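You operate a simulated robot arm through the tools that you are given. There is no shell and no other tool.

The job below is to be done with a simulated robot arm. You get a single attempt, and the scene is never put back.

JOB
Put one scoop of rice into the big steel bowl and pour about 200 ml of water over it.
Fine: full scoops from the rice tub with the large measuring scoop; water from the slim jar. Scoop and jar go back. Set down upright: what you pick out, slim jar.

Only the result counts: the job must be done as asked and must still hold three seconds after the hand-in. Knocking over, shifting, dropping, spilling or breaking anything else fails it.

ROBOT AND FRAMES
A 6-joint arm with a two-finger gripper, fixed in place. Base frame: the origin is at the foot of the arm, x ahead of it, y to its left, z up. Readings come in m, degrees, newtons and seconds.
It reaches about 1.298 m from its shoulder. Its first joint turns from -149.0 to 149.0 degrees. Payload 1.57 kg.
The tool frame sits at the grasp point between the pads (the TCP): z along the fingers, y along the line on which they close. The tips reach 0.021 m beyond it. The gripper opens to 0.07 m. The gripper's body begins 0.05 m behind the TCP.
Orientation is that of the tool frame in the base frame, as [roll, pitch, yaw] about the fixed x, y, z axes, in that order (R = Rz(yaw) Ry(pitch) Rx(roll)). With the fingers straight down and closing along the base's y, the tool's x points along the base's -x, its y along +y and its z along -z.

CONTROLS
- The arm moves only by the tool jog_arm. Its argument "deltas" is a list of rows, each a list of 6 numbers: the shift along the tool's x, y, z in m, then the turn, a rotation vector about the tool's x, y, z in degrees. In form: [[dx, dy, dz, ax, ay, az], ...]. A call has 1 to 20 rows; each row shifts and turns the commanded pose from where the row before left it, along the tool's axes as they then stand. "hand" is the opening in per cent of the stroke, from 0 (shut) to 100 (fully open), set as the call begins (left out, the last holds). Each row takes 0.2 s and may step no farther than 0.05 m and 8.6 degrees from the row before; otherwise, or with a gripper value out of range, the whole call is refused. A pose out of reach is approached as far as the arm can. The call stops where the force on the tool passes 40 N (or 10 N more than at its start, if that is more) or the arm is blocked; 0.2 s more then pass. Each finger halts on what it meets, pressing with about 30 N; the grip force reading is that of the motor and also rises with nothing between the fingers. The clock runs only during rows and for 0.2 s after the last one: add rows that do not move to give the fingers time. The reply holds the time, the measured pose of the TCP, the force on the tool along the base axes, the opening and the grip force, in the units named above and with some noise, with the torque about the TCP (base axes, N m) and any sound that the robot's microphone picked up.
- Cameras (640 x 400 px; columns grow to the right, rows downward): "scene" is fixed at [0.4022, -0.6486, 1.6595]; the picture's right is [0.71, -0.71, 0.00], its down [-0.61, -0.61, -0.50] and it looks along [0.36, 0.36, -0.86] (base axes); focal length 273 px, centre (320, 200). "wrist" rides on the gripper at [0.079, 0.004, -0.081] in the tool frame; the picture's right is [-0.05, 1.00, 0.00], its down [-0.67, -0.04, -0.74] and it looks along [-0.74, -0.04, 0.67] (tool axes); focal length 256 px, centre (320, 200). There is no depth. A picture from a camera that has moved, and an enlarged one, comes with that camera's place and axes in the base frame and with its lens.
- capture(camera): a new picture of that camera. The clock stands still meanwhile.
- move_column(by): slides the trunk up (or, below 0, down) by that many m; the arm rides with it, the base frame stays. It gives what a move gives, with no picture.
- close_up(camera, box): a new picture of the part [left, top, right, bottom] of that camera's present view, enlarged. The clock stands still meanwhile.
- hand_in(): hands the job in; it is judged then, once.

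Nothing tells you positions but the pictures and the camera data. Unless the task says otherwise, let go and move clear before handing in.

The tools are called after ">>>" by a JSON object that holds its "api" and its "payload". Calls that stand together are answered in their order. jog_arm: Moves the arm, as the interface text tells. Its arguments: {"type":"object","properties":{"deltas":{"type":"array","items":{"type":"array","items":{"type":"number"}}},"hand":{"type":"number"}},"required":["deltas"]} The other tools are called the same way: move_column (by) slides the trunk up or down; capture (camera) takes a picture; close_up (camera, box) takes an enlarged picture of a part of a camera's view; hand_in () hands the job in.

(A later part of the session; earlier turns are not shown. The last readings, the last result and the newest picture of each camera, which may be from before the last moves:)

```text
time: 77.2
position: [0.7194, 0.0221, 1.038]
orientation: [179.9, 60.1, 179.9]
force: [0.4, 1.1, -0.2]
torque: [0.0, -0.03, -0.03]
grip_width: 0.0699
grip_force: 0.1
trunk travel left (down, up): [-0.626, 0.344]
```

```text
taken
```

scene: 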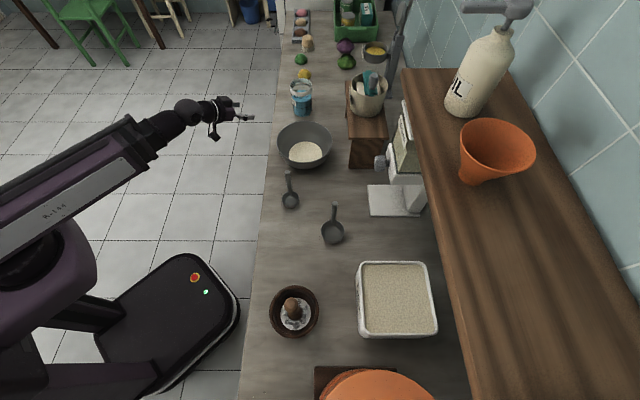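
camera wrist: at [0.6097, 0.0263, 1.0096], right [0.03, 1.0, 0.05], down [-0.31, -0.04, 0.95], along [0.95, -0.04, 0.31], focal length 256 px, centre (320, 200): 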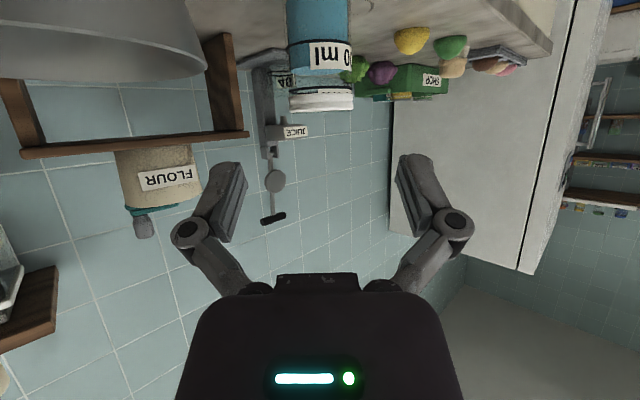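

>>> {"api": "close_up", "payload": {"camera": "wrist", "box": [272, 0, 368, 120]}}

>>> {"api": "close_up", "payload": {"camera": "wrist", "box": [280, 70, 360, 120]}}

```text
3.33 times, centred on (320, 60) of wrist
camera zoom: at [0.6097, 0.0263, 1.0096], right [0.03, 1.0, 0.05], down [-0.31, -0.04, 0.95], along [0.95, -0.04, 0.31], focal length 853 px, centre (320, 667)
```

zoom: 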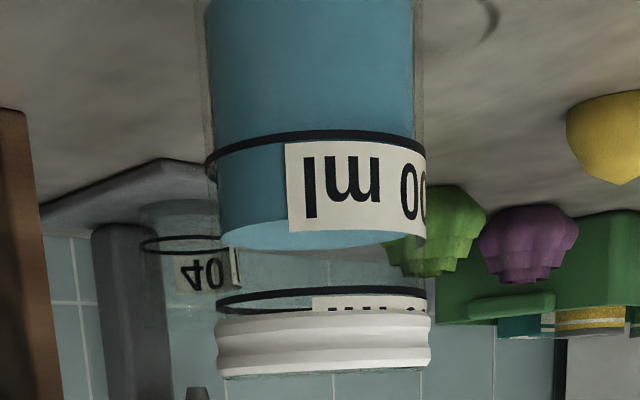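

```text
8.00 times, centred on (320, 95) of wrist
camera zoom: at [0.6097, 0.0263, 1.0096], right [0.03, 1.0, 0.05], down [-0.31, -0.04, 0.95], along [0.95, -0.04, 0.31], focal length 2048 px, centre (320, 1040)
```

zoom: 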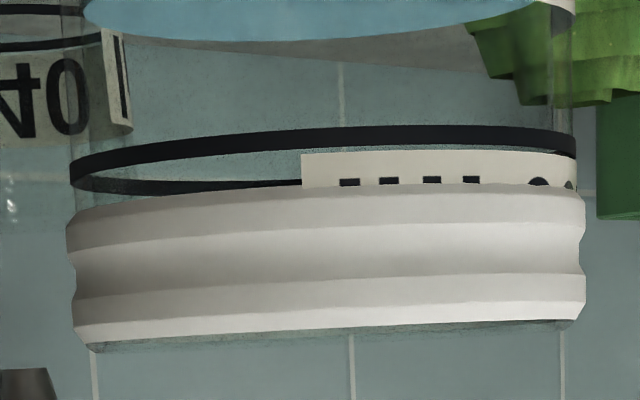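

The side view gives: jar rim top at z ≈ 1.004, outer diameter about 81–85 mm (too wide to span with 70 mm), wall about 5 mm, level ≈ 303 ml between the 200 and 400 ml marks. I'll grip the wall at the rim from above, on the far side. First raise and turn the tool straight down.

>>> {"api": "move_column", "payload": {"by": 0.2}}

>>> {"api": "jog_arm", "payload": {"deltas": [[0.0174, 0, 0.01, 0, 7.5, 0], [0.0144, 0, 0.0111, 0, 7.5, 0], [0.0113, 0, 0.0113, 0, 7.5, 0], [0.0082, 0, 0.0106, 0, 7.5, 0], [0.0054, 0, 0.0093, 0, 7.5, 0], [0.003, 0, 0.0072, 0, 7.5, 0], [0.0012, 0, 0.0045, 0, 7.5, 0], [0.0002, 0, 0.0016, 0, 7.5, 0]]}}

>>> {"api": "jog_arm", "payload": {"deltas": [[0, 0, 0, 0, 0, 8.1818], [0, 0, 0, 0, 0, 8.1818], [0, 0, 0, 0, 0, 8.1818], [0, 0, 0, 0, 0, 8.1818], [0, 0, 0, 0, 0, 8.1818], [0, 0, 0, 0, 0, 8.1818], [0, 0, 0, 0, 0, 8.1818], [0, 0, 0, 0, 0, 8.1818], [0, 0, 0, 0, 0, 8.1818], [0, 0, 0, 0, 0, 8.1818], [0, 0, 0, 0, 0, 8.1818]]}}

>>> {"api": "capture", "payload": {"camera": "scene"}}

>>> {"api": "capture", "payload": {"camera": "wrist"}}

```text
time: 79.4
position: [0.7198, 0.0216, 1.2387]
orientation: [179.9, 60.1, 179.9]
force: [-0.3, 0.4, 1.1]
torque: [0.01, 0.02, 0.02]
grip_width: 0.0699
grip_force: 0.1
trunk travel left (down, up): [-0.826, 0.144]
```

```text
time: 81.2
position: [0.7197, 0.0203, 1.1447]
orientation: [-179.9, -0.1, 180.0]
force: [-0.7, -0.4, -0.7]
torque: [-0.01, -0.03, 0.0]
grip_width: 0.0701
grip_force: 0.1
trunk travel left (down, up): [-0.826, 0.144]
```

```text
time: 83.6
position: [0.72, 0.0214, 1.1442]
orientation: [179.9, 0.0, 89.9]
force: [0.5, -0.3, -0.1]
torque: [0.0, -0.02, 0.0]
grip_width: 0.0701
grip_force: 0.1
trunk travel left (down, up): [-0.826, 0.144]
```

```text
taken
```

scene: 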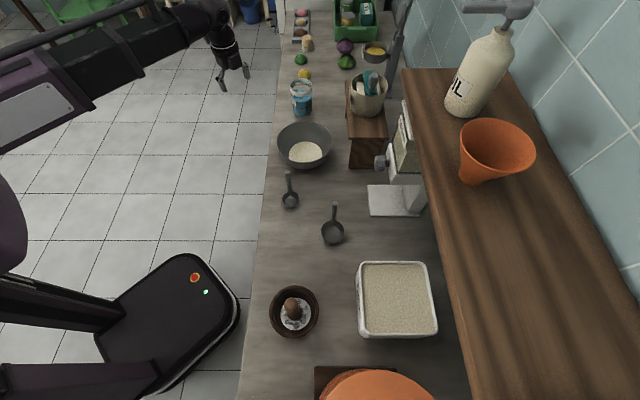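

```text
taken
camera wrist: at [0.7241, 0.1015, 1.2258], right [1.0, -0.06, 0.0], down [-0.04, -0.67, 0.74], along [-0.04, -0.74, -0.67], focal length 256 px, centre (320, 200)
```

wrist: 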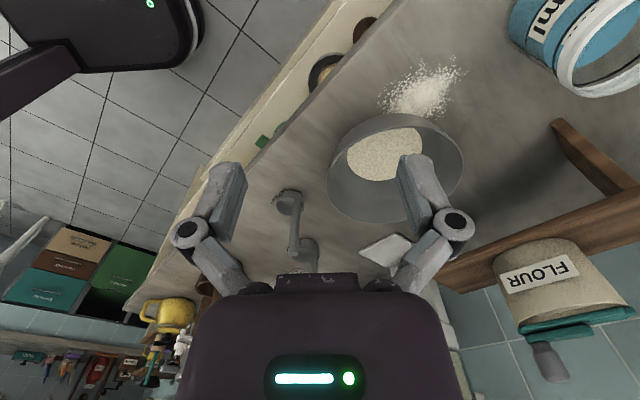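

The tool points straight down with the jaws in line with the robot-to-jar direction. I'll move out over the jar at safe height.

>>> {"api": "jog_arm", "payload": {"deltas": [[-0.001, 0.044, 0, 0, 0, 0], [-0.001, 0.044, 0, 0, 0, 0], [-0.001, 0.044, 0, 0, 0, 0], [-0.001, 0.044, 0, 0, 0, 0], [0, 0.044, 0, 0, 0, 0]]}}

>>> {"api": "capture", "payload": {"camera": "wrist"}}

>>> {"api": "close_up", "payload": {"camera": "scene", "box": [250, 40, 346, 120]}}

```text
time: 84.8
position: [0.9412, 0.0187, 1.144]
orientation: [180.0, 0.0, 90.0]
force: [0.6, -0.3, 0.3]
torque: [0.01, 0.06, 0.0]
grip_width: 0.0701
grip_force: 0.1
trunk travel left (down, up): [-0.826, 0.144]
```

```text
taken
camera wrist: at [0.946, 0.0971, 1.2249], right [1.0, -0.05, 0.0], down [-0.04, -0.67, 0.74], along [-0.04, -0.74, -0.67], focal length 256 px, centre (320, 200)
```

wrist: 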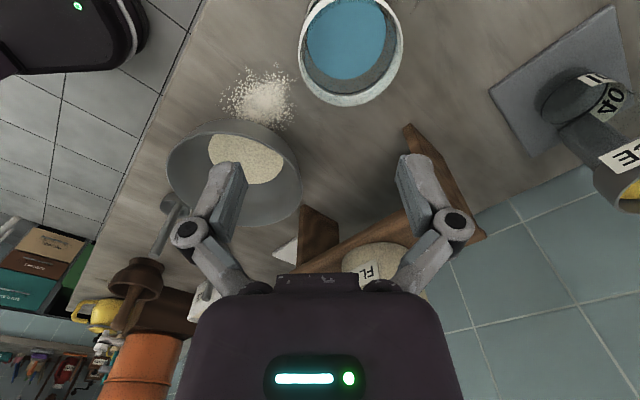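

```text
5.00 times, centred on (298, 80) of scene
camera zoom: at [0.4022, -0.6486, 1.6595], right [0.71, -0.71, 0.0], down [-0.61, -0.61, -0.5], along [0.36, 0.36, -0.86], focal length 1367 px, centre (430, 800)
```

zoom: 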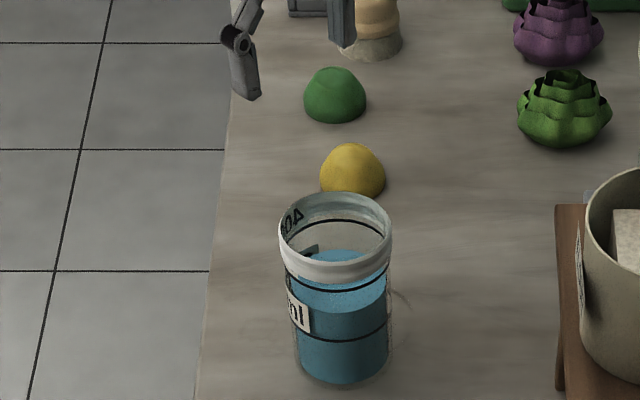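

>>> {"api": "close_up", "payload": {"camera": "wrist", "box": [280, 0, 440, 110]}}

```text
3.64 times, centred on (360, 55) of wrist
camera zoom: at [0.946, 0.0971, 1.2249], right [1.0, -0.05, 0.0], down [-0.04, -0.67, 0.74], along [-0.04, -0.74, -0.67], focal length 931 px, centre (174, 727)
```

zoom: 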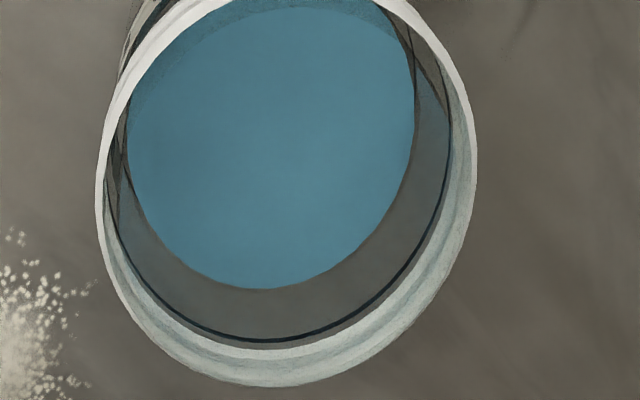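

The jar's rim circle is well seen: centre about (0.967, 0.019). I'll move the grasp point over its far wall (x ≈ 1.006), half-close the fingers, and check.

>>> {"api": "jog_arm", "payload": {"deltas": [[0, 0.0325, 0, 0, 0, 0], [0, 0.0325, 0, 0, 0, 0], [0, 0, 0, 0, 0, 0]], "hand": 60}}

>>> {"api": "move_column", "payload": {"by": -0.09}}

>>> {"api": "capture", "payload": {"camera": "wrist"}}

>>> {"api": "close_up", "payload": {"camera": "scene", "box": [262, 50, 342, 110]}}

```text
time: 85.6
position: [1.0034, 0.0167, 1.144]
orientation: [179.9, -0.2, 90.0]
force: [0.0, 0.3, 0.3]
torque: [0.03, -0.03, -0.02]
grip_width: 0.0421
grip_force: 0.0
trunk travel left (down, up): [-0.826, 0.144]
```

```text
time: 86.8
position: [1.0034, 0.0171, 1.055]
orientation: [179.9, 0.0, 90.0]
force: [1.9, 0.5, 0.2]
torque: [0.0, -0.01, -0.03]
grip_width: 0.0419
grip_force: 0.0
trunk travel left (down, up): [-0.736, 0.234]
```

```text
taken
camera wrist: at [1.0079, 0.0975, 1.1359], right [1.0, -0.05, 0.0], down [-0.04, -0.67, 0.74], along [-0.04, -0.74, -0.67], focal length 256 px, centre (320, 200)
```

wrist: 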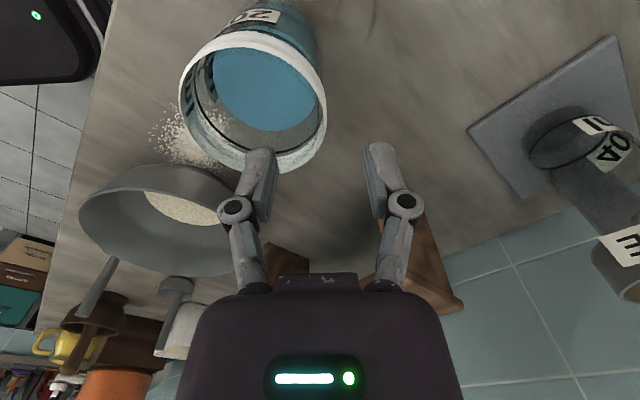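

```text
6.67 times, centred on (302, 80) of scene
camera zoom: at [0.4022, -0.6486, 1.6595], right [0.71, -0.71, 0.0], down [-0.61, -0.61, -0.5], along [0.36, 0.36, -0.86], focal length 1823 px, centre (440, 1000)
```

zoom: 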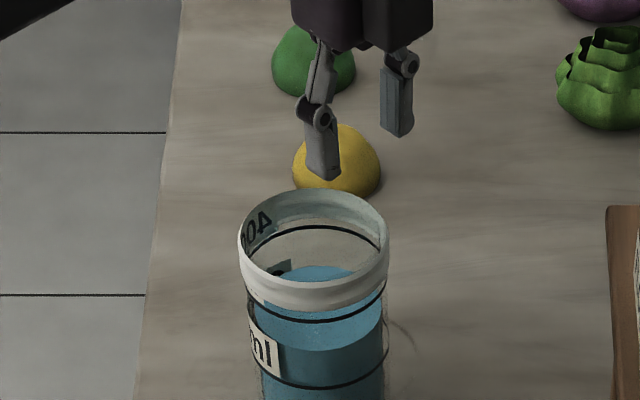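

The fingers straddle the far wall as planned (inner finger inside the opening, outer beyond it). Small correction, then lower.

>>> {"api": "jog_arm", "payload": {"deltas": [[0.002, 0.003, 0, 0, 0, 0]]}}

>>> {"api": "move_column", "payload": {"by": -0.035}}

>>> {"api": "close_up", "payload": {"camera": "scene", "box": [262, 50, 342, 110]}}

>>> {"api": "capture", "payload": {"camera": "wrist"}}

```text
time: 87.2
position: [1.007, 0.0195, 1.0556]
orientation: [179.9, 0.0, 90.0]
force: [-0.7, 0.0, -0.3]
torque: [0.0, -0.04, 0.01]
grip_width: 0.0421
grip_force: 0.1
trunk travel left (down, up): [-0.736, 0.234]
```

```text
time: 88.0
position: [1.0074, 0.0207, 1.0201]
orientation: [-180.0, -0.1, 90.0]
force: [-0.2, -1.1, 0.2]
torque: [-0.06, 0.0, 0.01]
grip_width: 0.0421
grip_force: 0.1
trunk travel left (down, up): [-0.701, 0.269]
```

```text
6.67 times, centred on (302, 80) of scene
camera zoom: at [0.4022, -0.6486, 1.6595], right [0.71, -0.71, 0.0], down [-0.61, -0.61, -0.5], along [0.36, 0.36, -0.86], focal length 1823 px, centre (440, 1000)
```

zoom: 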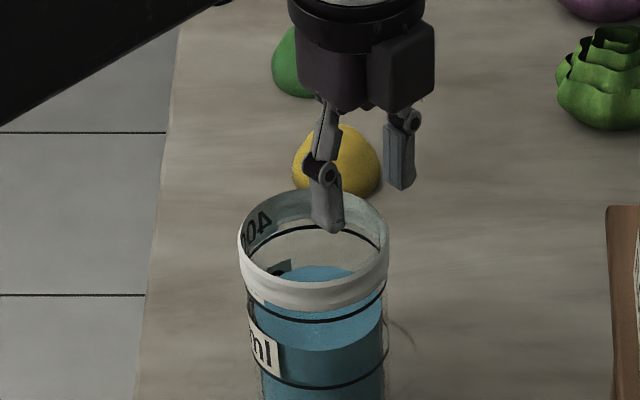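

```text
taken
camera wrist: at [1.0108, 0.0995, 1.1008], right [1.0, -0.05, 0.0], down [-0.04, -0.67, 0.74], along [-0.04, -0.74, -0.67], focal length 256 px, centre (320, 200)
```

wrist: 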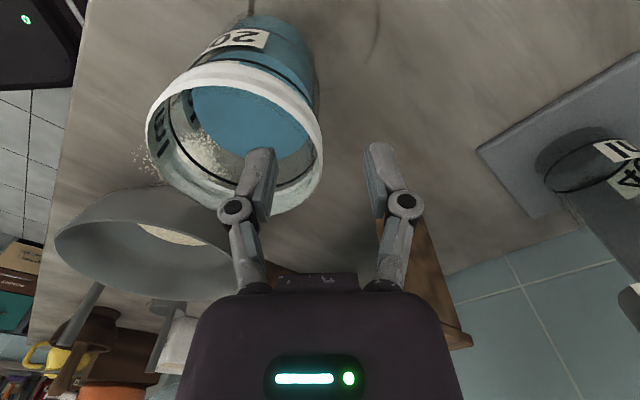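

Alignment looks right. Lowering the last 28 mm so the pads straddle the rim wall.

>>> {"api": "move_column", "payload": {"by": -0.028}}

>>> {"api": "close_up", "payload": {"camera": "scene", "box": [262, 50, 342, 110]}}

>>> {"api": "close_up", "payload": {"camera": "wrist", "box": [140, 40, 460, 240]}}

```text
time: 88.7
position: [1.0066, 0.0203, 0.9914]
orientation: [179.9, -0.1, 90.0]
force: [-0.4, -0.7, -0.7]
torque: [0.0, 0.01, 0.0]
grip_width: 0.0422
grip_force: 0.0
trunk travel left (down, up): [-0.673, 0.297]
```

```text
6.67 times, centred on (302, 80) of scene
camera zoom: at [0.4022, -0.6486, 1.6595], right [0.71, -0.71, 0.0], down [-0.61, -0.61, -0.5], along [0.36, 0.36, -0.86], focal length 1823 px, centre (440, 1000)
```

zoom: 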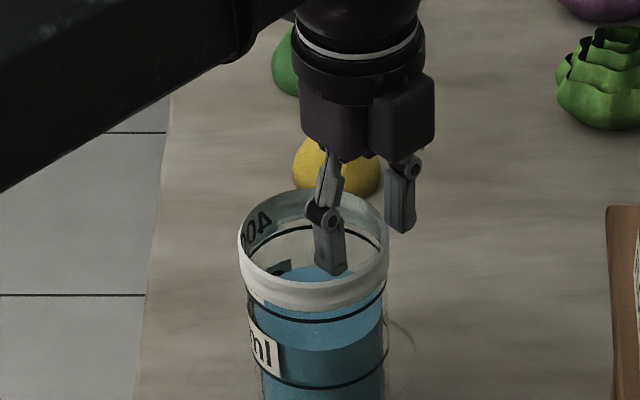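

```text
2.00 times, centred on (300, 140) of wrist
camera zoom: at [1.0107, 0.0995, 1.0728], right [1.0, -0.05, 0.0], down [-0.04, -0.67, 0.74], along [-0.04, -0.74, -0.67], focal length 512 px, centre (360, 320)
```

zoom: 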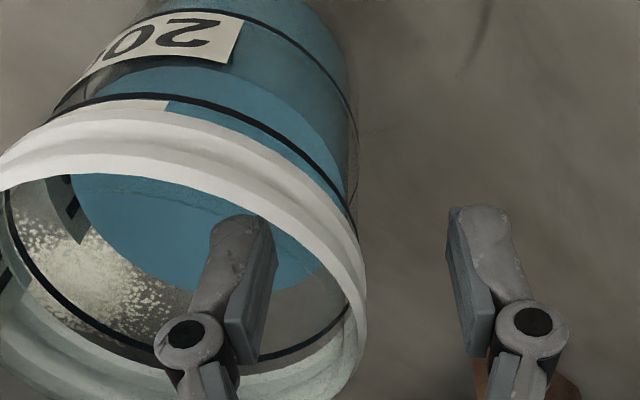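

One finger is inside, the other outside the wall. Closing the hand.

>>> {"api": "jog_arm", "payload": {"deltas": [[0, 0, 0, 0, 0, 0], [0, 0, 0, 0, 0, 0], [0, 0, 0, 0, 0, 0], [0, 0, 0, 0, 0, 0], [0, 0, 0, 0, 0, 0]], "hand": 0}}

>>> {"api": "close_up", "payload": {"camera": "scene", "box": [262, 50, 342, 110]}}

>>> {"api": "close_up", "payload": {"camera": "wrist", "box": [140, 40, 460, 240]}}

```text
time: 89.9
position: [1.0065, 0.0196, 0.9921]
orientation: [180.0, 0.0, 90.1]
force: [2.4, 1.6, 6.5]
torque: [-0.16, -0.09, 0.04]
grip_width: 0.0057
grip_force: 29.8
trunk travel left (down, up): [-0.673, 0.297]
```

```text
6.67 times, centred on (302, 80) of scene
camera zoom: at [0.4022, -0.6486, 1.6595], right [0.71, -0.71, 0.0], down [-0.61, -0.61, -0.5], along [0.36, 0.36, -0.86], focal length 1823 px, centre (440, 1000)
```

zoom: 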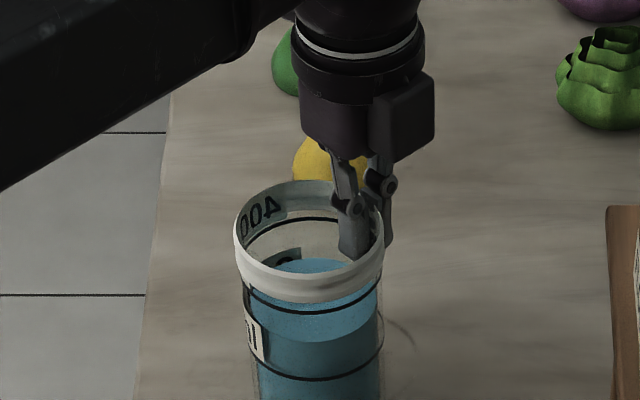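

```text
2.00 times, centred on (300, 140) of wrist
camera zoom: at [1.0108, 0.0997, 1.0731], right [1.0, -0.05, 0.0], down [-0.04, -0.67, 0.74], along [-0.04, -0.74, -0.67], focal length 512 px, centre (360, 320)
```

zoom: 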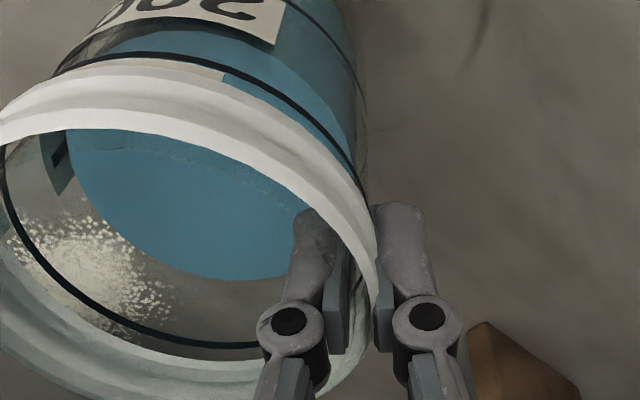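

The rim wall is gripped (5.7 mm, 30 N); return pose noted as (1.0065, 0.0196, 0.992). I'll lift a little and check that the jar hangs steady.

>>> {"api": "move_column", "payload": {"by": 0.015}}

>>> {"api": "close_up", "payload": {"camera": "scene", "box": [262, 60, 342, 120]}}

>>> {"api": "close_up", "payload": {"camera": "wrist", "box": [140, 40, 460, 240]}}

```text
time: 90.6
position: [1.0064, 0.0211, 1.0058]
orientation: [-179.9, 0.0, 89.9]
force: [0.4, -0.1, -5.3]
torque: [-0.05, -0.16, 0.0]
grip_width: 0.0061
grip_force: 30.1
trunk travel left (down, up): [-0.688, 0.282]
```

```text
6.67 times, centred on (302, 90) of scene
camera zoom: at [0.4022, -0.6486, 1.6595], right [0.71, -0.71, 0.0], down [-0.61, -0.61, -0.5], along [0.36, 0.36, -0.86], focal length 1823 px, centre (440, 933)
```

zoom: 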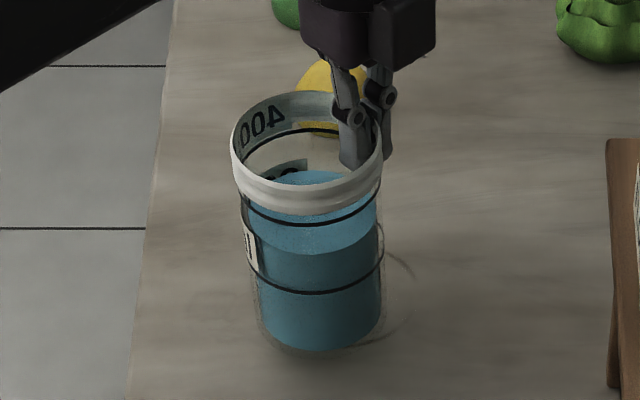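

```text
2.00 times, centred on (300, 140) of wrist
camera zoom: at [1.0115, 0.0996, 1.087], right [1.0, -0.05, 0.0], down [-0.04, -0.67, 0.74], along [-0.04, -0.74, -0.67], focal length 512 px, centre (360, 320)
```

zoom: 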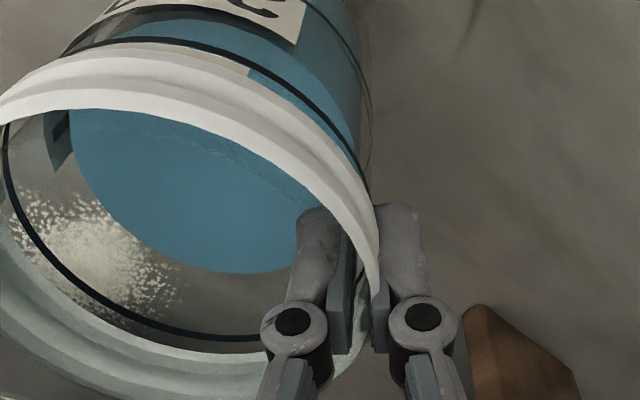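

The jar hangs securely (about 5.3 N). Lifting clear of everything.

>>> {"api": "move_column", "payload": {"by": 0.13}}

>>> {"api": "capture", "payload": {"camera": "scene"}}

>>> {"api": "close_up", "payload": {"camera": "scene", "box": [250, 30, 346, 110]}}

>>> {"api": "capture", "payload": {"camera": "wrist"}}

```text
time: 92.1
position: [1.0067, 0.0194, 1.1356]
orientation: [-180.0, -0.1, 90.0]
force: [0.5, 0.2, -5.0]
torque: [-0.06, -0.18, 0.02]
grip_width: 0.006
grip_force: 29.7
trunk travel left (down, up): [-0.818, 0.152]
```

```text
taken
```

scene: 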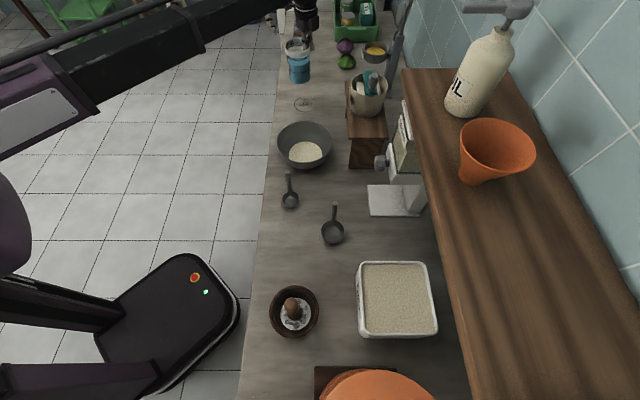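

```text
5.00 times, centred on (298, 70) of scene
camera zoom: at [0.4022, -0.6486, 1.6595], right [0.71, -0.71, 0.0], down [-0.61, -0.61, -0.5], along [0.36, 0.36, -0.86], focal length 1367 px, centre (430, 850)
```

zoom: 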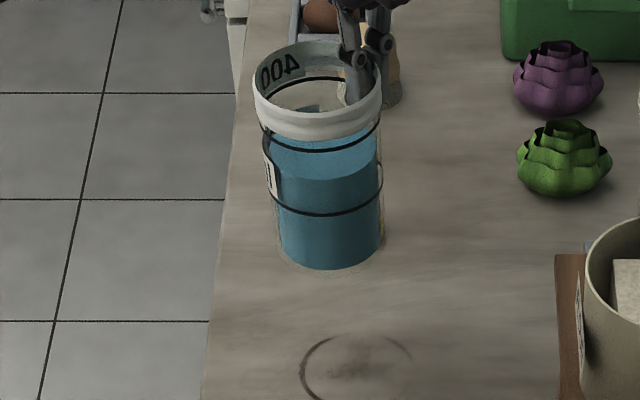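

```text
taken
camera wrist: at [1.0115, 0.0996, 1.2171], right [1.0, -0.05, 0.0], down [-0.04, -0.67, 0.74], along [-0.04, -0.74, -0.67], focal length 256 px, centre (320, 200)
```

wrist: 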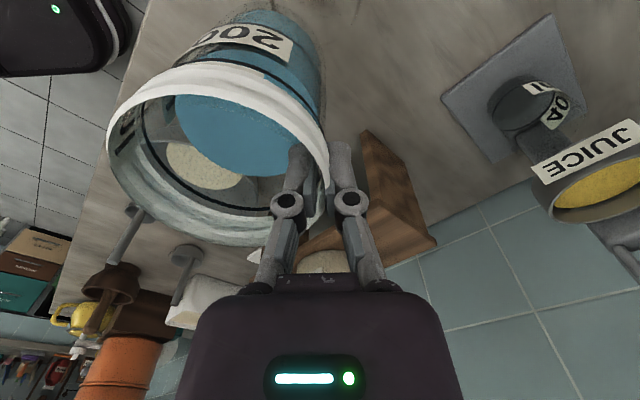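

The jar is lifted with about 300 ml in it. I'll carry it upright to beside the bowl and turn it 20° so the body will tip away from the crock.

>>> {"api": "jog_arm", "payload": {"deltas": [[-0.009, -0.0056, 0, 0, 0, 0], [-0.0183, -0.0115, 0, 0, 0, 0], [-0.0183, -0.0115, 0, 0, 0, 0], [-0.0183, -0.0115, 0, 0, 0, 0], [-0.0183, -0.0115, 0, 0, 0, 0], [-0.0183, -0.0115, 0, 0, 0, 0], [-0.0183, -0.0115, 0, 0, 0, 0], [-0.0183, -0.0115, 0, 0, 0, 0], [-0.0093, -0.0056, 0, 0, 0, 0], [0, 0, 0, 0, 0, -4], [0, 0, 0, 0, 0, -4], [0, 0, 0, 0, 0, -4], [0, 0, 0, 0, 0, -4], [0, 0, 0, 0, 0, -4], [0, 0, 0, 0, 0, 0]]}}

>>> {"api": "capture", "payload": {"camera": "scene"}}

>>> {"api": "close_up", "payload": {"camera": "scene", "box": [240, 60, 400, 160]}}

>>> {"api": "capture", "payload": {"camera": "wrist"}}

```text
time: 95.3
position: [0.9155, -0.1257, 1.1367]
orientation: [-179.9, 0.0, 110.0]
force: [-0.1, -0.4, -4.9]
torque: [0.07, -0.16, -0.01]
grip_width: 0.0061
grip_force: 30.3
trunk travel left (down, up): [-0.818, 0.152]
```

```text
taken
```

scene: 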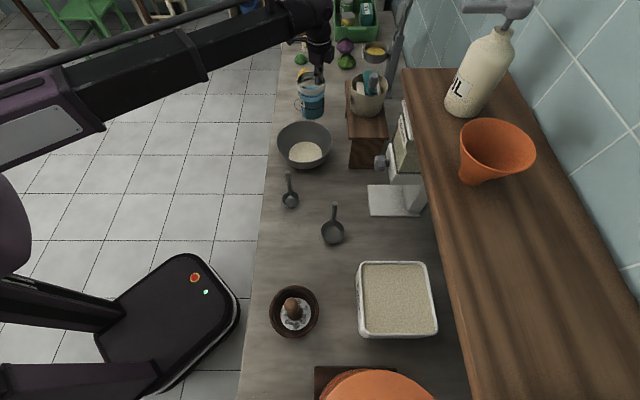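

```text
4.00 times, centred on (320, 110) of scene
camera zoom: at [0.4022, -0.6486, 1.6595], right [0.71, -0.71, 0.0], down [-0.61, -0.61, -0.5], along [0.36, 0.36, -0.86], focal length 1094 px, centre (320, 560)
```

zoom: 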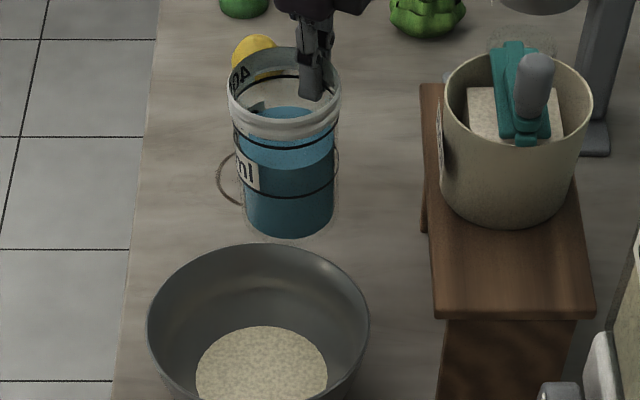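

```text
taken
camera wrist: at [0.8922, -0.0503, 1.2173], right [0.96, 0.29, 0.0], down [0.2, -0.64, 0.74], along [0.22, -0.71, -0.67], focal length 256 px, centre (320, 200)
```

wrist: 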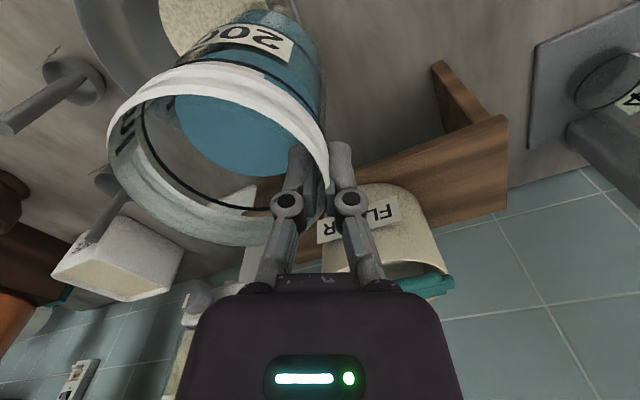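

Jar upright next to the bowl. Now tilting slowly to 45°, still short of pouring, with the lip travelling over the bowl.

>>> {"api": "jog_arm", "payload": {"deltas": [[0, 0.0005, -0.0008, -3.75, 0, 0], [0, 0.0004, -0.0008, -3.75, 0, 0], [0, 0.0001, -0.0024, -3.75, 0, 0], [0, 0, -0.0024, -3.75, 0, 0], [0, 0.0002, -0.004, -3.75, 0, 0], [0, 0.0001, -0.004, -3.75, 0, 0], [0, 0.0006, -0.0056, -3.75, 0, 0], [0, 0.0005, -0.0056, -3.75, 0, 0], [0, 0.0015, -0.0069, -3.75, 0, 0], [0, 0.0014, -0.0069, -3.75, 0, 0], [0, 0, 0, 0, 0, 0]]}}

>>> {"api": "close_up", "payload": {"camera": "scene", "box": [240, 60, 400, 160]}}

>>> {"api": "capture", "payload": {"camera": "wrist"}}

```text
time: 97.7
position: [0.9055, -0.1293, 1.1743]
orientation: [142.4, -0.1, 110.0]
force: [0.1, -0.9, -3.7]
torque: [-0.04, 0.05, 0.01]
grip_width: 0.0058
grip_force: 30.1
trunk travel left (down, up): [-0.818, 0.152]
```

```text
4.00 times, centred on (320, 110) of scene
camera zoom: at [0.4022, -0.6486, 1.6595], right [0.71, -0.71, 0.0], down [-0.61, -0.61, -0.5], along [0.36, 0.36, -0.86], focal length 1094 px, centre (320, 560)
```

zoom: 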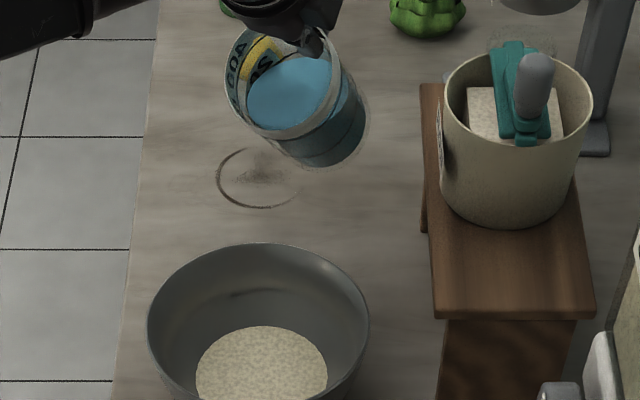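

```text
taken
camera wrist: at [0.8356, -0.0713, 1.2416], right [0.76, 0.22, 0.61], down [-0.22, -0.79, 0.57], along [0.61, -0.57, -0.55], focal length 256 px, centre (320, 200)
```

wrist: 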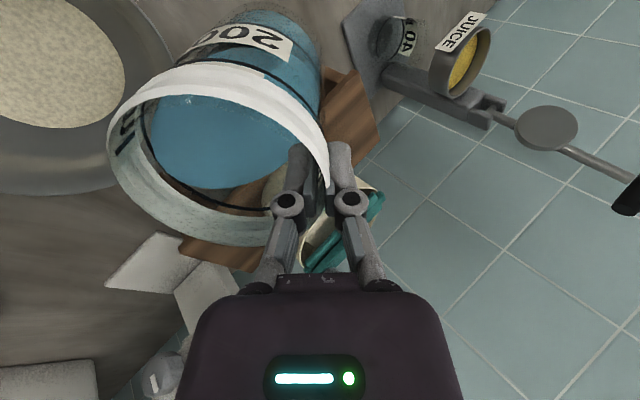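

Tilt is 37.5° and nothing flows yet; the lip is above the bowl. I'll go to 48° and then lower to a reasonable pouring height.

>>> {"api": "jog_arm", "payload": {"deltas": [[0, 0.0026, -0.0078, -3.5, 0, 0], [0, 0.003, -0.0076, -3.5, 0, 0], [0, 0.0035, -0.0074, -3.5, 0, 0], [0, 0, 0, 0, 0, 0]]}}

>>> {"api": "move_column", "payload": {"by": -0.06}}

>>> {"api": "close_up", "payload": {"camera": "scene", "box": [240, 60, 400, 160]}}

>>> {"api": "capture", "payload": {"camera": "wrist"}}

```text
time: 98.7
position: [0.8981, -0.1326, 1.1981]
orientation: [132.1, 0.1, 109.9]
force: [0.2, -0.8, -5.0]
torque: [-0.03, 0.1, 0.0]
grip_width: 0.0058
grip_force: 30.2
trunk travel left (down, up): [-0.818, 0.152]
```

```text
time: 99.7
position: [0.8975, -0.1326, 1.1387]
orientation: [132.0, -0.1, 110.0]
force: [0.0, -0.6, -4.7]
torque: [-0.06, 0.1, -0.03]
grip_width: 0.0061
grip_force: 29.7
trunk travel left (down, up): [-0.758, 0.212]
```

```text
4.00 times, centred on (320, 110) of scene
camera zoom: at [0.4022, -0.6486, 1.6595], right [0.71, -0.71, 0.0], down [-0.61, -0.61, -0.5], along [0.36, 0.36, -0.86], focal length 1094 px, centre (320, 560)
```

zoom: 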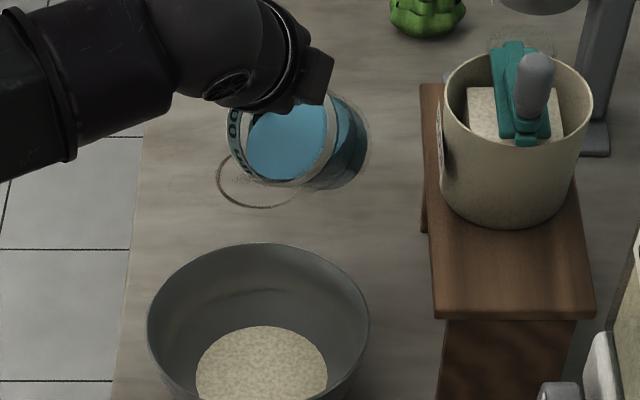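

```text
taken
camera wrist: at [0.8166, -0.0778, 1.1954], right [0.65, 0.18, 0.74], down [-0.31, -0.82, 0.47], along [0.7, -0.54, -0.48], focal length 256 px, centre (320, 200)
```

wrist: 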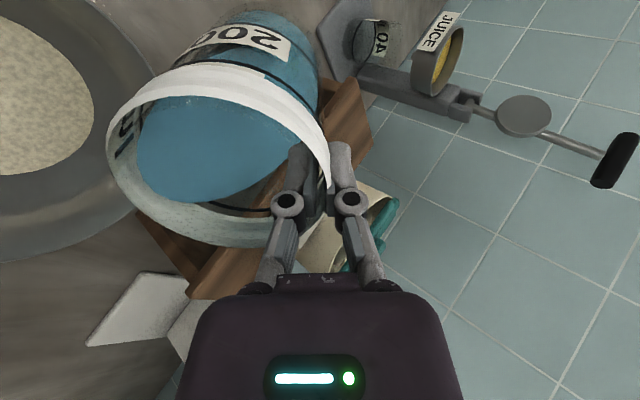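

Water is near the lip and the lip is above the bowl. Lowering a little more, then tilting in small steps to start the pour.

>>> {"api": "move_column", "payload": {"by": -0.03}}

>>> {"api": "jog_arm", "payload": {"deltas": [[0, 0.0027, -0.005, -2, 0, 0], [0, 0.0028, -0.0049, -2, 0, 0], [0, 0.003, -0.0048, -2, 0, 0], [0, 0, 0, 0, 0, 0], [0, 0, 0, 0, 0, 0]]}}

>>> {"api": "close_up", "payload": {"camera": "scene", "box": [240, 70, 400, 170]}}

>>> {"api": "capture", "payload": {"camera": "wrist"}}

```text
time: 100.5
position: [0.8981, -0.1333, 1.1073]
orientation: [131.9, 0.0, 110.1]
force: [1.0, -0.7, -5.0]
torque: [-0.07, 0.11, -0.03]
grip_width: 0.0061
grip_force: 30.3
trunk travel left (down, up): [-0.728, 0.242]
```

```text
time: 101.7
position: [0.8918, -0.1354, 1.1228]
orientation: [126.0, 0.0, 110.0]
force: [-0.7, -0.8, -4.5]
torque: [-0.09, 0.1, -0.01]
grip_width: 0.0062
grip_force: 30.1
trunk travel left (down, up): [-0.728, 0.242]
```

```text
4.00 times, centred on (320, 120) of scene
camera zoom: at [0.4022, -0.6486, 1.6595], right [0.71, -0.71, 0.0], down [-0.61, -0.61, -0.5], along [0.36, 0.36, -0.86], focal length 1094 px, centre (320, 520)
```

zoom: 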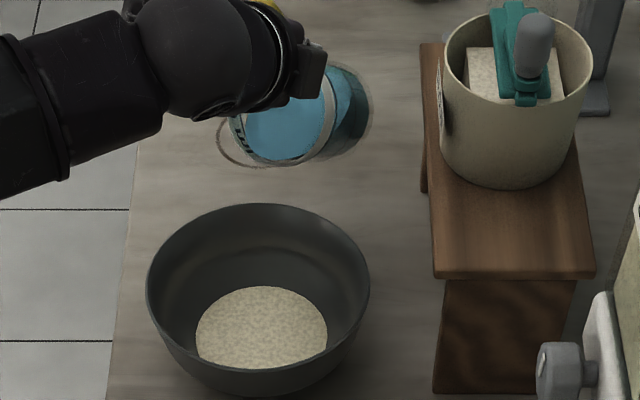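

```text
taken
camera wrist: at [0.806, -0.082, 1.1742], right [0.57, 0.15, 0.81], down [-0.36, -0.84, 0.41], along [0.74, -0.52, -0.42], focal length 256 px, centre (320, 200)
```

wrist: 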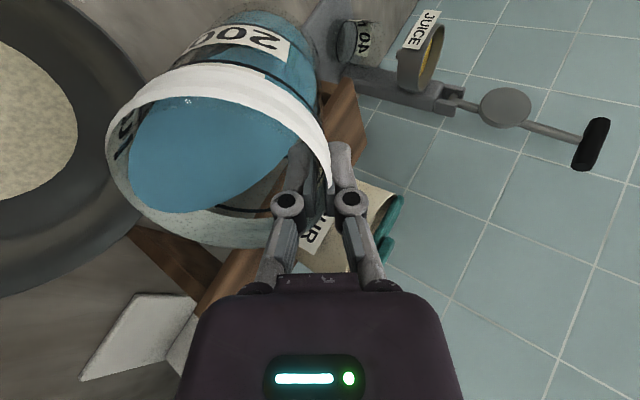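

Almost at the lip, nothing flowing yet. A few more degrees.

>>> {"api": "jog_arm", "payload": {"deltas": [[0, 0.003, -0.0047, -2, 0, 0], [0, 0.0031, -0.0046, -2, 0, 0], [0, 0, 0, 0, 0, 0]]}}

>>> {"api": "close_up", "payload": {"camera": "scene", "box": [240, 70, 400, 170]}}

>>> {"api": "capture", "payload": {"camera": "wrist"}}

```text
time: 102.5
position: [0.888, -0.1371, 1.1345]
orientation: [122.0, 0.0, 109.9]
force: [-0.1, 0.0, -5.6]
torque: [-0.07, 0.12, 0.01]
grip_width: 0.0059
grip_force: 29.9
trunk travel left (down, up): [-0.728, 0.242]
```

```text
4.00 times, centred on (320, 120) of scene
camera zoom: at [0.4022, -0.6486, 1.6595], right [0.71, -0.71, 0.0], down [-0.61, -0.61, -0.5], along [0.36, 0.36, -0.86], focal length 1094 px, centre (320, 520)
```

zoom: 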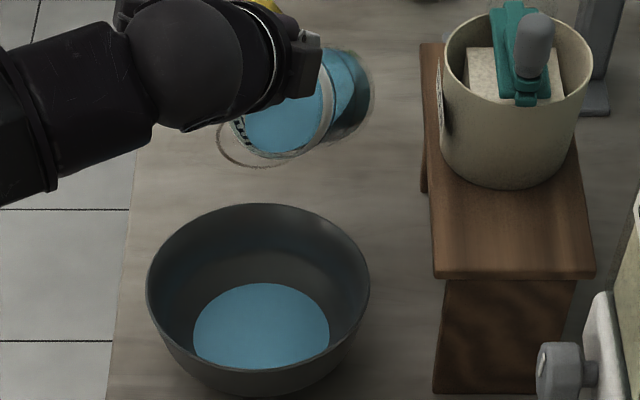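

```text
taken
camera wrist: at [0.7989, -0.0843, 1.1804], right [0.52, 0.13, 0.85], down [-0.38, -0.85, 0.36], along [0.77, -0.51, -0.39], focal length 256 px, centre (320, 200)
```

wrist: 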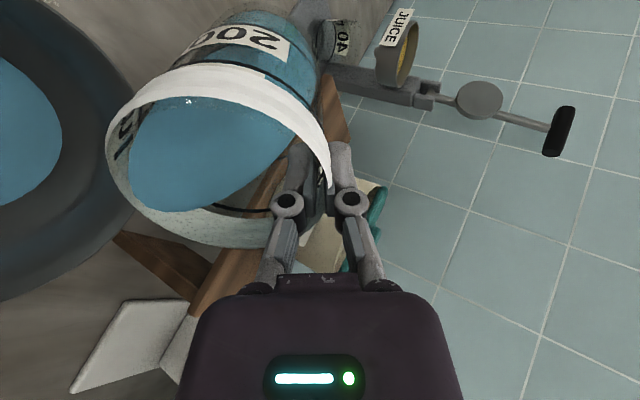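

Water is going into the bowl cleanly with none outside. Continuing the tilt gradually.

>>> {"api": "jog_arm", "payload": {"deltas": [[0, 0.0037, -0.0048, -2, 0, 0], [0, 0.0039, -0.0047, -2, 0, 0]]}}

>>> {"api": "close_up", "payload": {"camera": "scene", "box": [240, 70, 400, 170]}}

>>> {"api": "capture", "payload": {"camera": "wrist"}}

```text
time: 103.1
position: [0.8842, -0.1381, 1.1459]
orientation: [118.0, -0.1, 110.0]
force: [-0.8, 0.6, -3.3]
torque: [-0.1, 0.15, -0.01]
grip_width: 0.006
grip_force: 29.8
trunk travel left (down, up): [-0.728, 0.242]
```

```text
4.00 times, centred on (320, 120) of scene
camera zoom: at [0.4022, -0.6486, 1.6595], right [0.71, -0.71, 0.0], down [-0.61, -0.61, -0.5], along [0.36, 0.36, -0.86], focal length 1094 px, centre (320, 520)
```

zoom: 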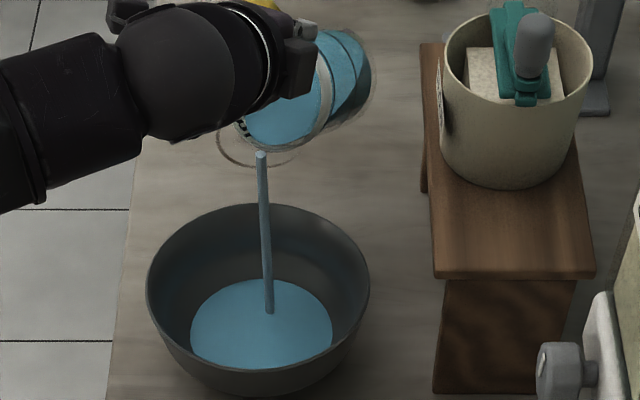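

```text
taken
camera wrist: at [0.7915, -0.0874, 1.1871], right [0.46, 0.11, 0.88], down [-0.41, -0.86, 0.32], along [0.79, -0.5, -0.35], focal length 256 px, centre (320, 200)
```

wrist: 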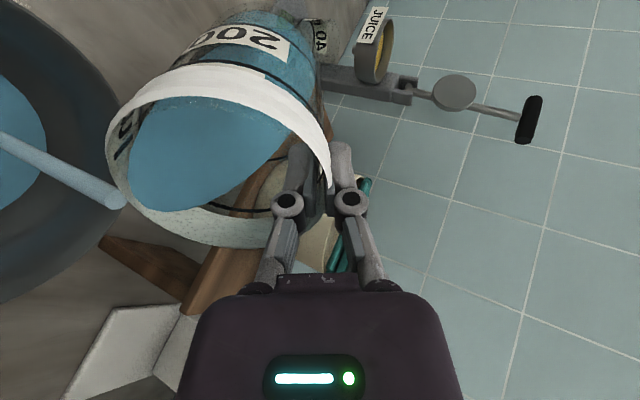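

A clean stream falls into the bowl. I'll hold briefly, then go on to 66° and wait for it to settle.

>>> {"api": "jog_arm", "payload": {"deltas": [[0, 0, 0, 0, 0, 0], [0, 0, 0, 0, 0, 0], [0, 0.004, -0.0046, -2, 0, 0], [0, 0, 0, 0, 0, 0], [0, 0.0041, -0.0045, -2, 0, 0], [0, 0, 0, 0, 0, 0], [0, 0, 0, 0, 0, 0], [0, 0, 0, 0, 0, 0], [0, 0, 0, 0, 0, 0], [0, 0, 0, 0, 0, 0]]}}

>>> {"api": "close_up", "payload": {"camera": "scene", "box": [240, 70, 400, 170]}}

>>> {"api": "capture", "payload": {"camera": "wrist"}}

```text
time: 105.3
position: [0.8798, -0.1394, 1.1586]
orientation: [114.0, 0.0, 110.0]
force: [1.3, 0.1, -4.2]
torque: [-0.07, 0.12, 0.0]
grip_width: 0.0057
grip_force: 29.5
trunk travel left (down, up): [-0.728, 0.242]
```

```text
4.00 times, centred on (320, 120) of scene
camera zoom: at [0.4022, -0.6486, 1.6595], right [0.71, -0.71, 0.0], down [-0.61, -0.61, -0.5], along [0.36, 0.36, -0.86], focal length 1094 px, centre (320, 520)
```

zoom: 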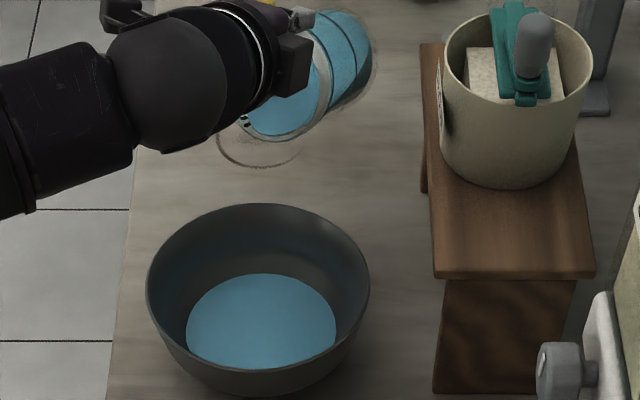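

```text
taken
camera wrist: at [0.7852, -0.0895, 1.1937], right [0.4, 0.09, 0.91], down [-0.42, -0.86, 0.27], along [0.81, -0.5, -0.31], focal length 256 px, centre (320, 200)
```

wrist: 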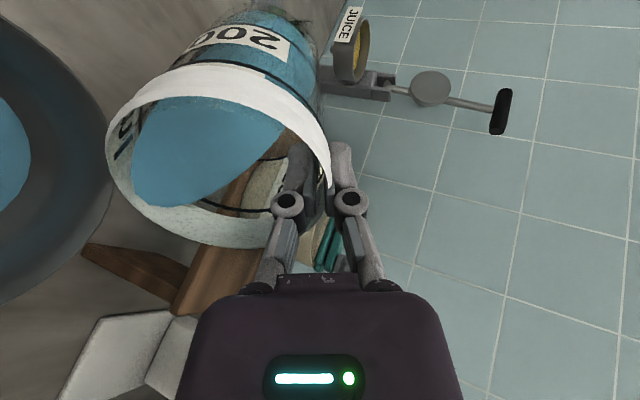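

Flow has stopped at 66°, so the volume follows the tilt. By geometry about 115 ml is out; I'll go on to 71° (about 165–170 ml) and let it settle.

>>> {"api": "jog_arm", "payload": {"deltas": [[0, 0.0047, -0.0045, -2, 0, 0], [0, 0, 0, 0, 0, 0], [0, 0, 0, 0, 0, 0], [0, 0.0048, -0.0044, -2, 0, 0], [0, 0, 0, 0, 0, 0], [0, 0, 0, 0, 0, 0], [0, 0.0024, -0.0022, -1, 0, 0], [0, 0, 0, 0, 0, 0], [0, 0, 0, 0, 0, 0], [0, 0, 0, 0, 0, 0], [0, 0, 0, 0, 0, 0], [0, 0, 0, 0, 0, 0]]}}

>>> {"api": "close_up", "payload": {"camera": "scene", "box": [240, 70, 400, 170]}}

>>> {"api": "capture", "payload": {"camera": "wrist"}}

```text
time: 107.9
position: [0.8743, -0.1418, 1.1708]
orientation: [108.9, 0.0, 110.0]
force: [0.2, -0.6, -4.1]
torque: [-0.08, 0.16, -0.02]
grip_width: 0.0059
grip_force: 29.7
trunk travel left (down, up): [-0.728, 0.242]
```

```text
4.00 times, centred on (320, 120) of scene
camera zoom: at [0.4022, -0.6486, 1.6595], right [0.71, -0.71, 0.0], down [-0.61, -0.61, -0.5], along [0.36, 0.36, -0.86], focal length 1094 px, centre (320, 520)
```

zoom: 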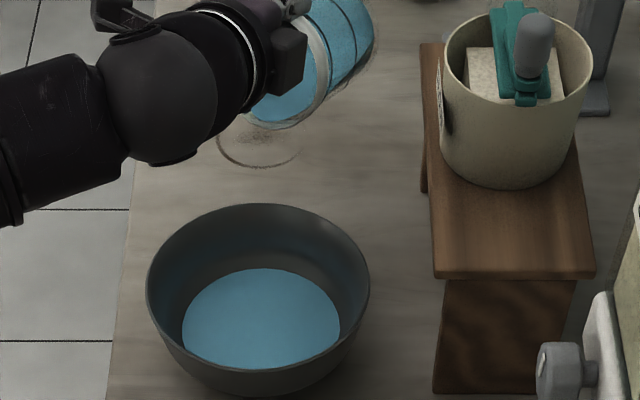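

```text
taken
camera wrist: at [0.7768, -0.0926, 1.2024], right [0.32, 0.06, 0.94], down [-0.44, -0.87, 0.21], along [0.84, -0.49, -0.25], focal length 256 px, centre (320, 200)
```

wrist: 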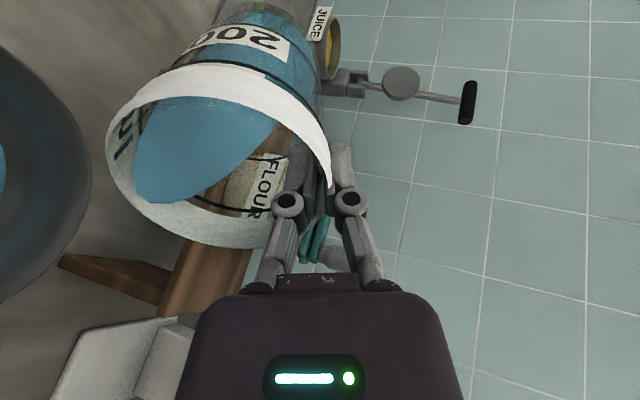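

The flow has stopped again. To measure accurately I'll raise, bring the jar upright, and read its level.

>>> {"api": "move_column", "payload": {"by": 0.09}}

>>> {"api": "jog_arm", "payload": {"deltas": [[0, -0.0145, 0.0083, 5.46, 0, 0], [0, -0.013, 0.0094, 5.46, 0, 0], [0, -0.0113, 0.0102, 5.46, 0, 0], [0, -0.0094, 0.0106, 5.46, 0, 0], [0, -0.0076, 0.0108, 5.46, 0, 0], [0, -0.0057, 0.0106, 5.46, 0, 0], [0, -0.0038, 0.01, 5.46, 0, 0], [0, -0.0021, 0.0091, 5.46, 0, 0], [0, -0.0005, 0.008, 5.46, 0, 0], [0, 0.0008, 0.0066, 5.46, 0, 0], [0, 0.0019, 0.0049, 5.46, 0, 0], [0, 0.0026, 0.0031, 5.46, 0, 0], [0, 0.0031, 0.0011, 5.48, 0, 0], [0, 0, 0, 0, 0, 0], [0, 0, 0, 0, 0, 0]]}}

>>> {"api": "close_up", "payload": {"camera": "scene", "box": [270, 60, 350, 120]}}

>>> {"api": "capture", "payload": {"camera": "wrist"}}

>>> {"api": "close_up", "payload": {"camera": "wrist", "box": [100, 0, 340, 150]}}

```text
time: 109.1
position: [0.875, -0.1424, 1.2616]
orientation: [109.0, 0.0, 110.1]
force: [0.1, 0.2, -3.2]
torque: [-0.07, 0.14, 0.03]
grip_width: 0.0059
grip_force: 30.0
trunk travel left (down, up): [-0.818, 0.152]
```

```text
time: 112.3
position: [0.9138, -0.1264, 1.1366]
orientation: [-180.0, -0.1, 109.9]
force: [0.1, 0.3, -2.7]
torque: [0.04, -0.15, -0.04]
grip_width: 0.006
grip_force: 30.0
trunk travel left (down, up): [-0.818, 0.152]
```

```text
6.67 times, centred on (310, 90) of scene
camera zoom: at [0.4022, -0.6486, 1.6595], right [0.71, -0.71, 0.0], down [-0.61, -0.61, -0.5], along [0.36, 0.36, -0.86], focal length 1823 px, centre (387, 933)
```

zoom: 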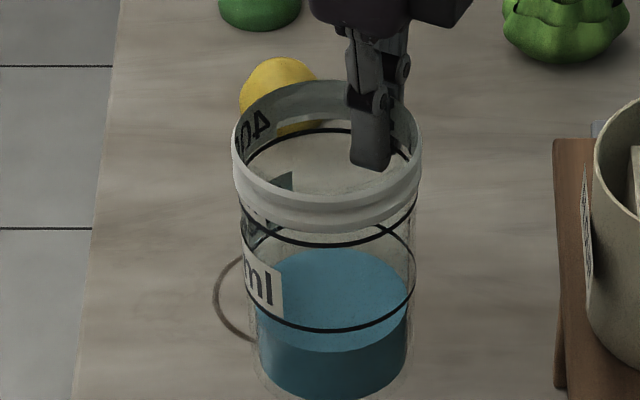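

```text
taken
camera wrist: at [0.8909, -0.0512, 1.2173], right [0.96, 0.29, 0.0], down [0.2, -0.64, 0.74], along [0.22, -0.71, -0.67], focal length 256 px, centre (320, 200)
```

wrist: 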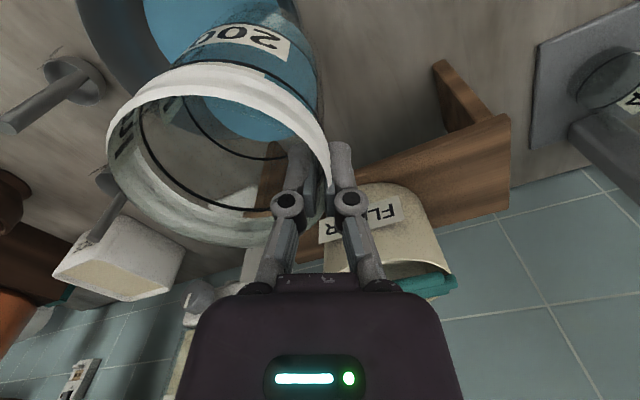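

```text
2.67 times, centred on (220, 75) of wrist
camera zoom: at [0.8909, -0.0512, 1.2173], right [0.96, 0.29, 0.0], down [0.2, -0.64, 0.74], along [0.22, -0.71, -0.67], focal length 683 px, centre (587, 533)
```

zoom: 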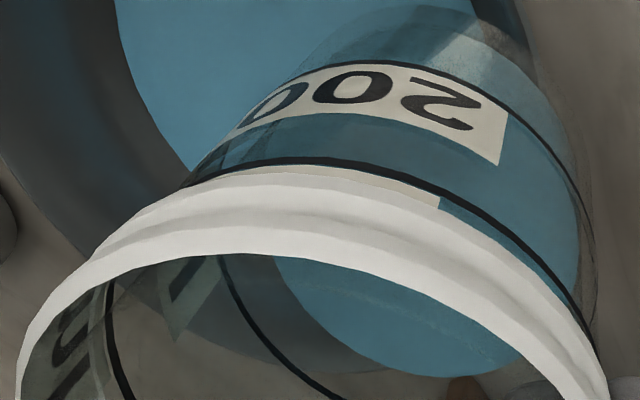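

>>> {"api": "close_up", "payload": {"camera": "scene", "box": [294, 82, 326, 122]}}

>>> {"api": "close_up", "payload": {"camera": "scene", "box": [290, 100, 330, 125]}}

```text
10.00 times, centred on (310, 102) of scene
camera zoom: at [0.4022, -0.6486, 1.6595], right [0.71, -0.71, 0.0], down [-0.61, -0.61, -0.5], along [0.36, 0.36, -0.86], focal length 2734 px, centre (420, 1180)
```

zoom: 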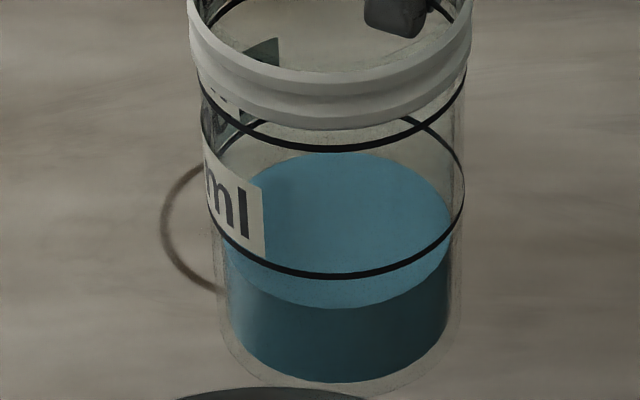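

```text
16.00 times, centred on (310, 112) of scene
camera zoom: at [0.4022, -0.6486, 1.6595], right [0.71, -0.71, 0.0], down [-0.61, -0.61, -0.5], along [0.36, 0.36, -0.86], focal length 4374 px, centre (480, 1600)
```

zoom: 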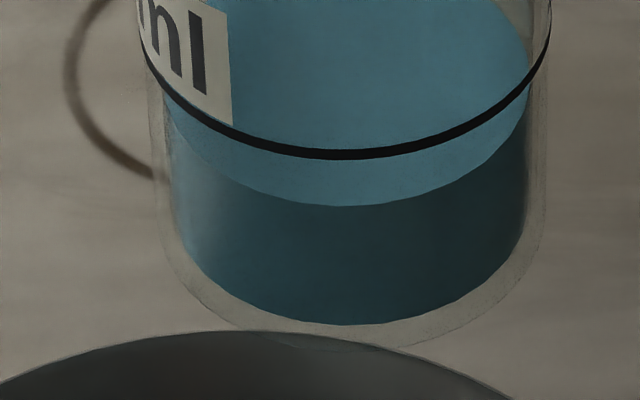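

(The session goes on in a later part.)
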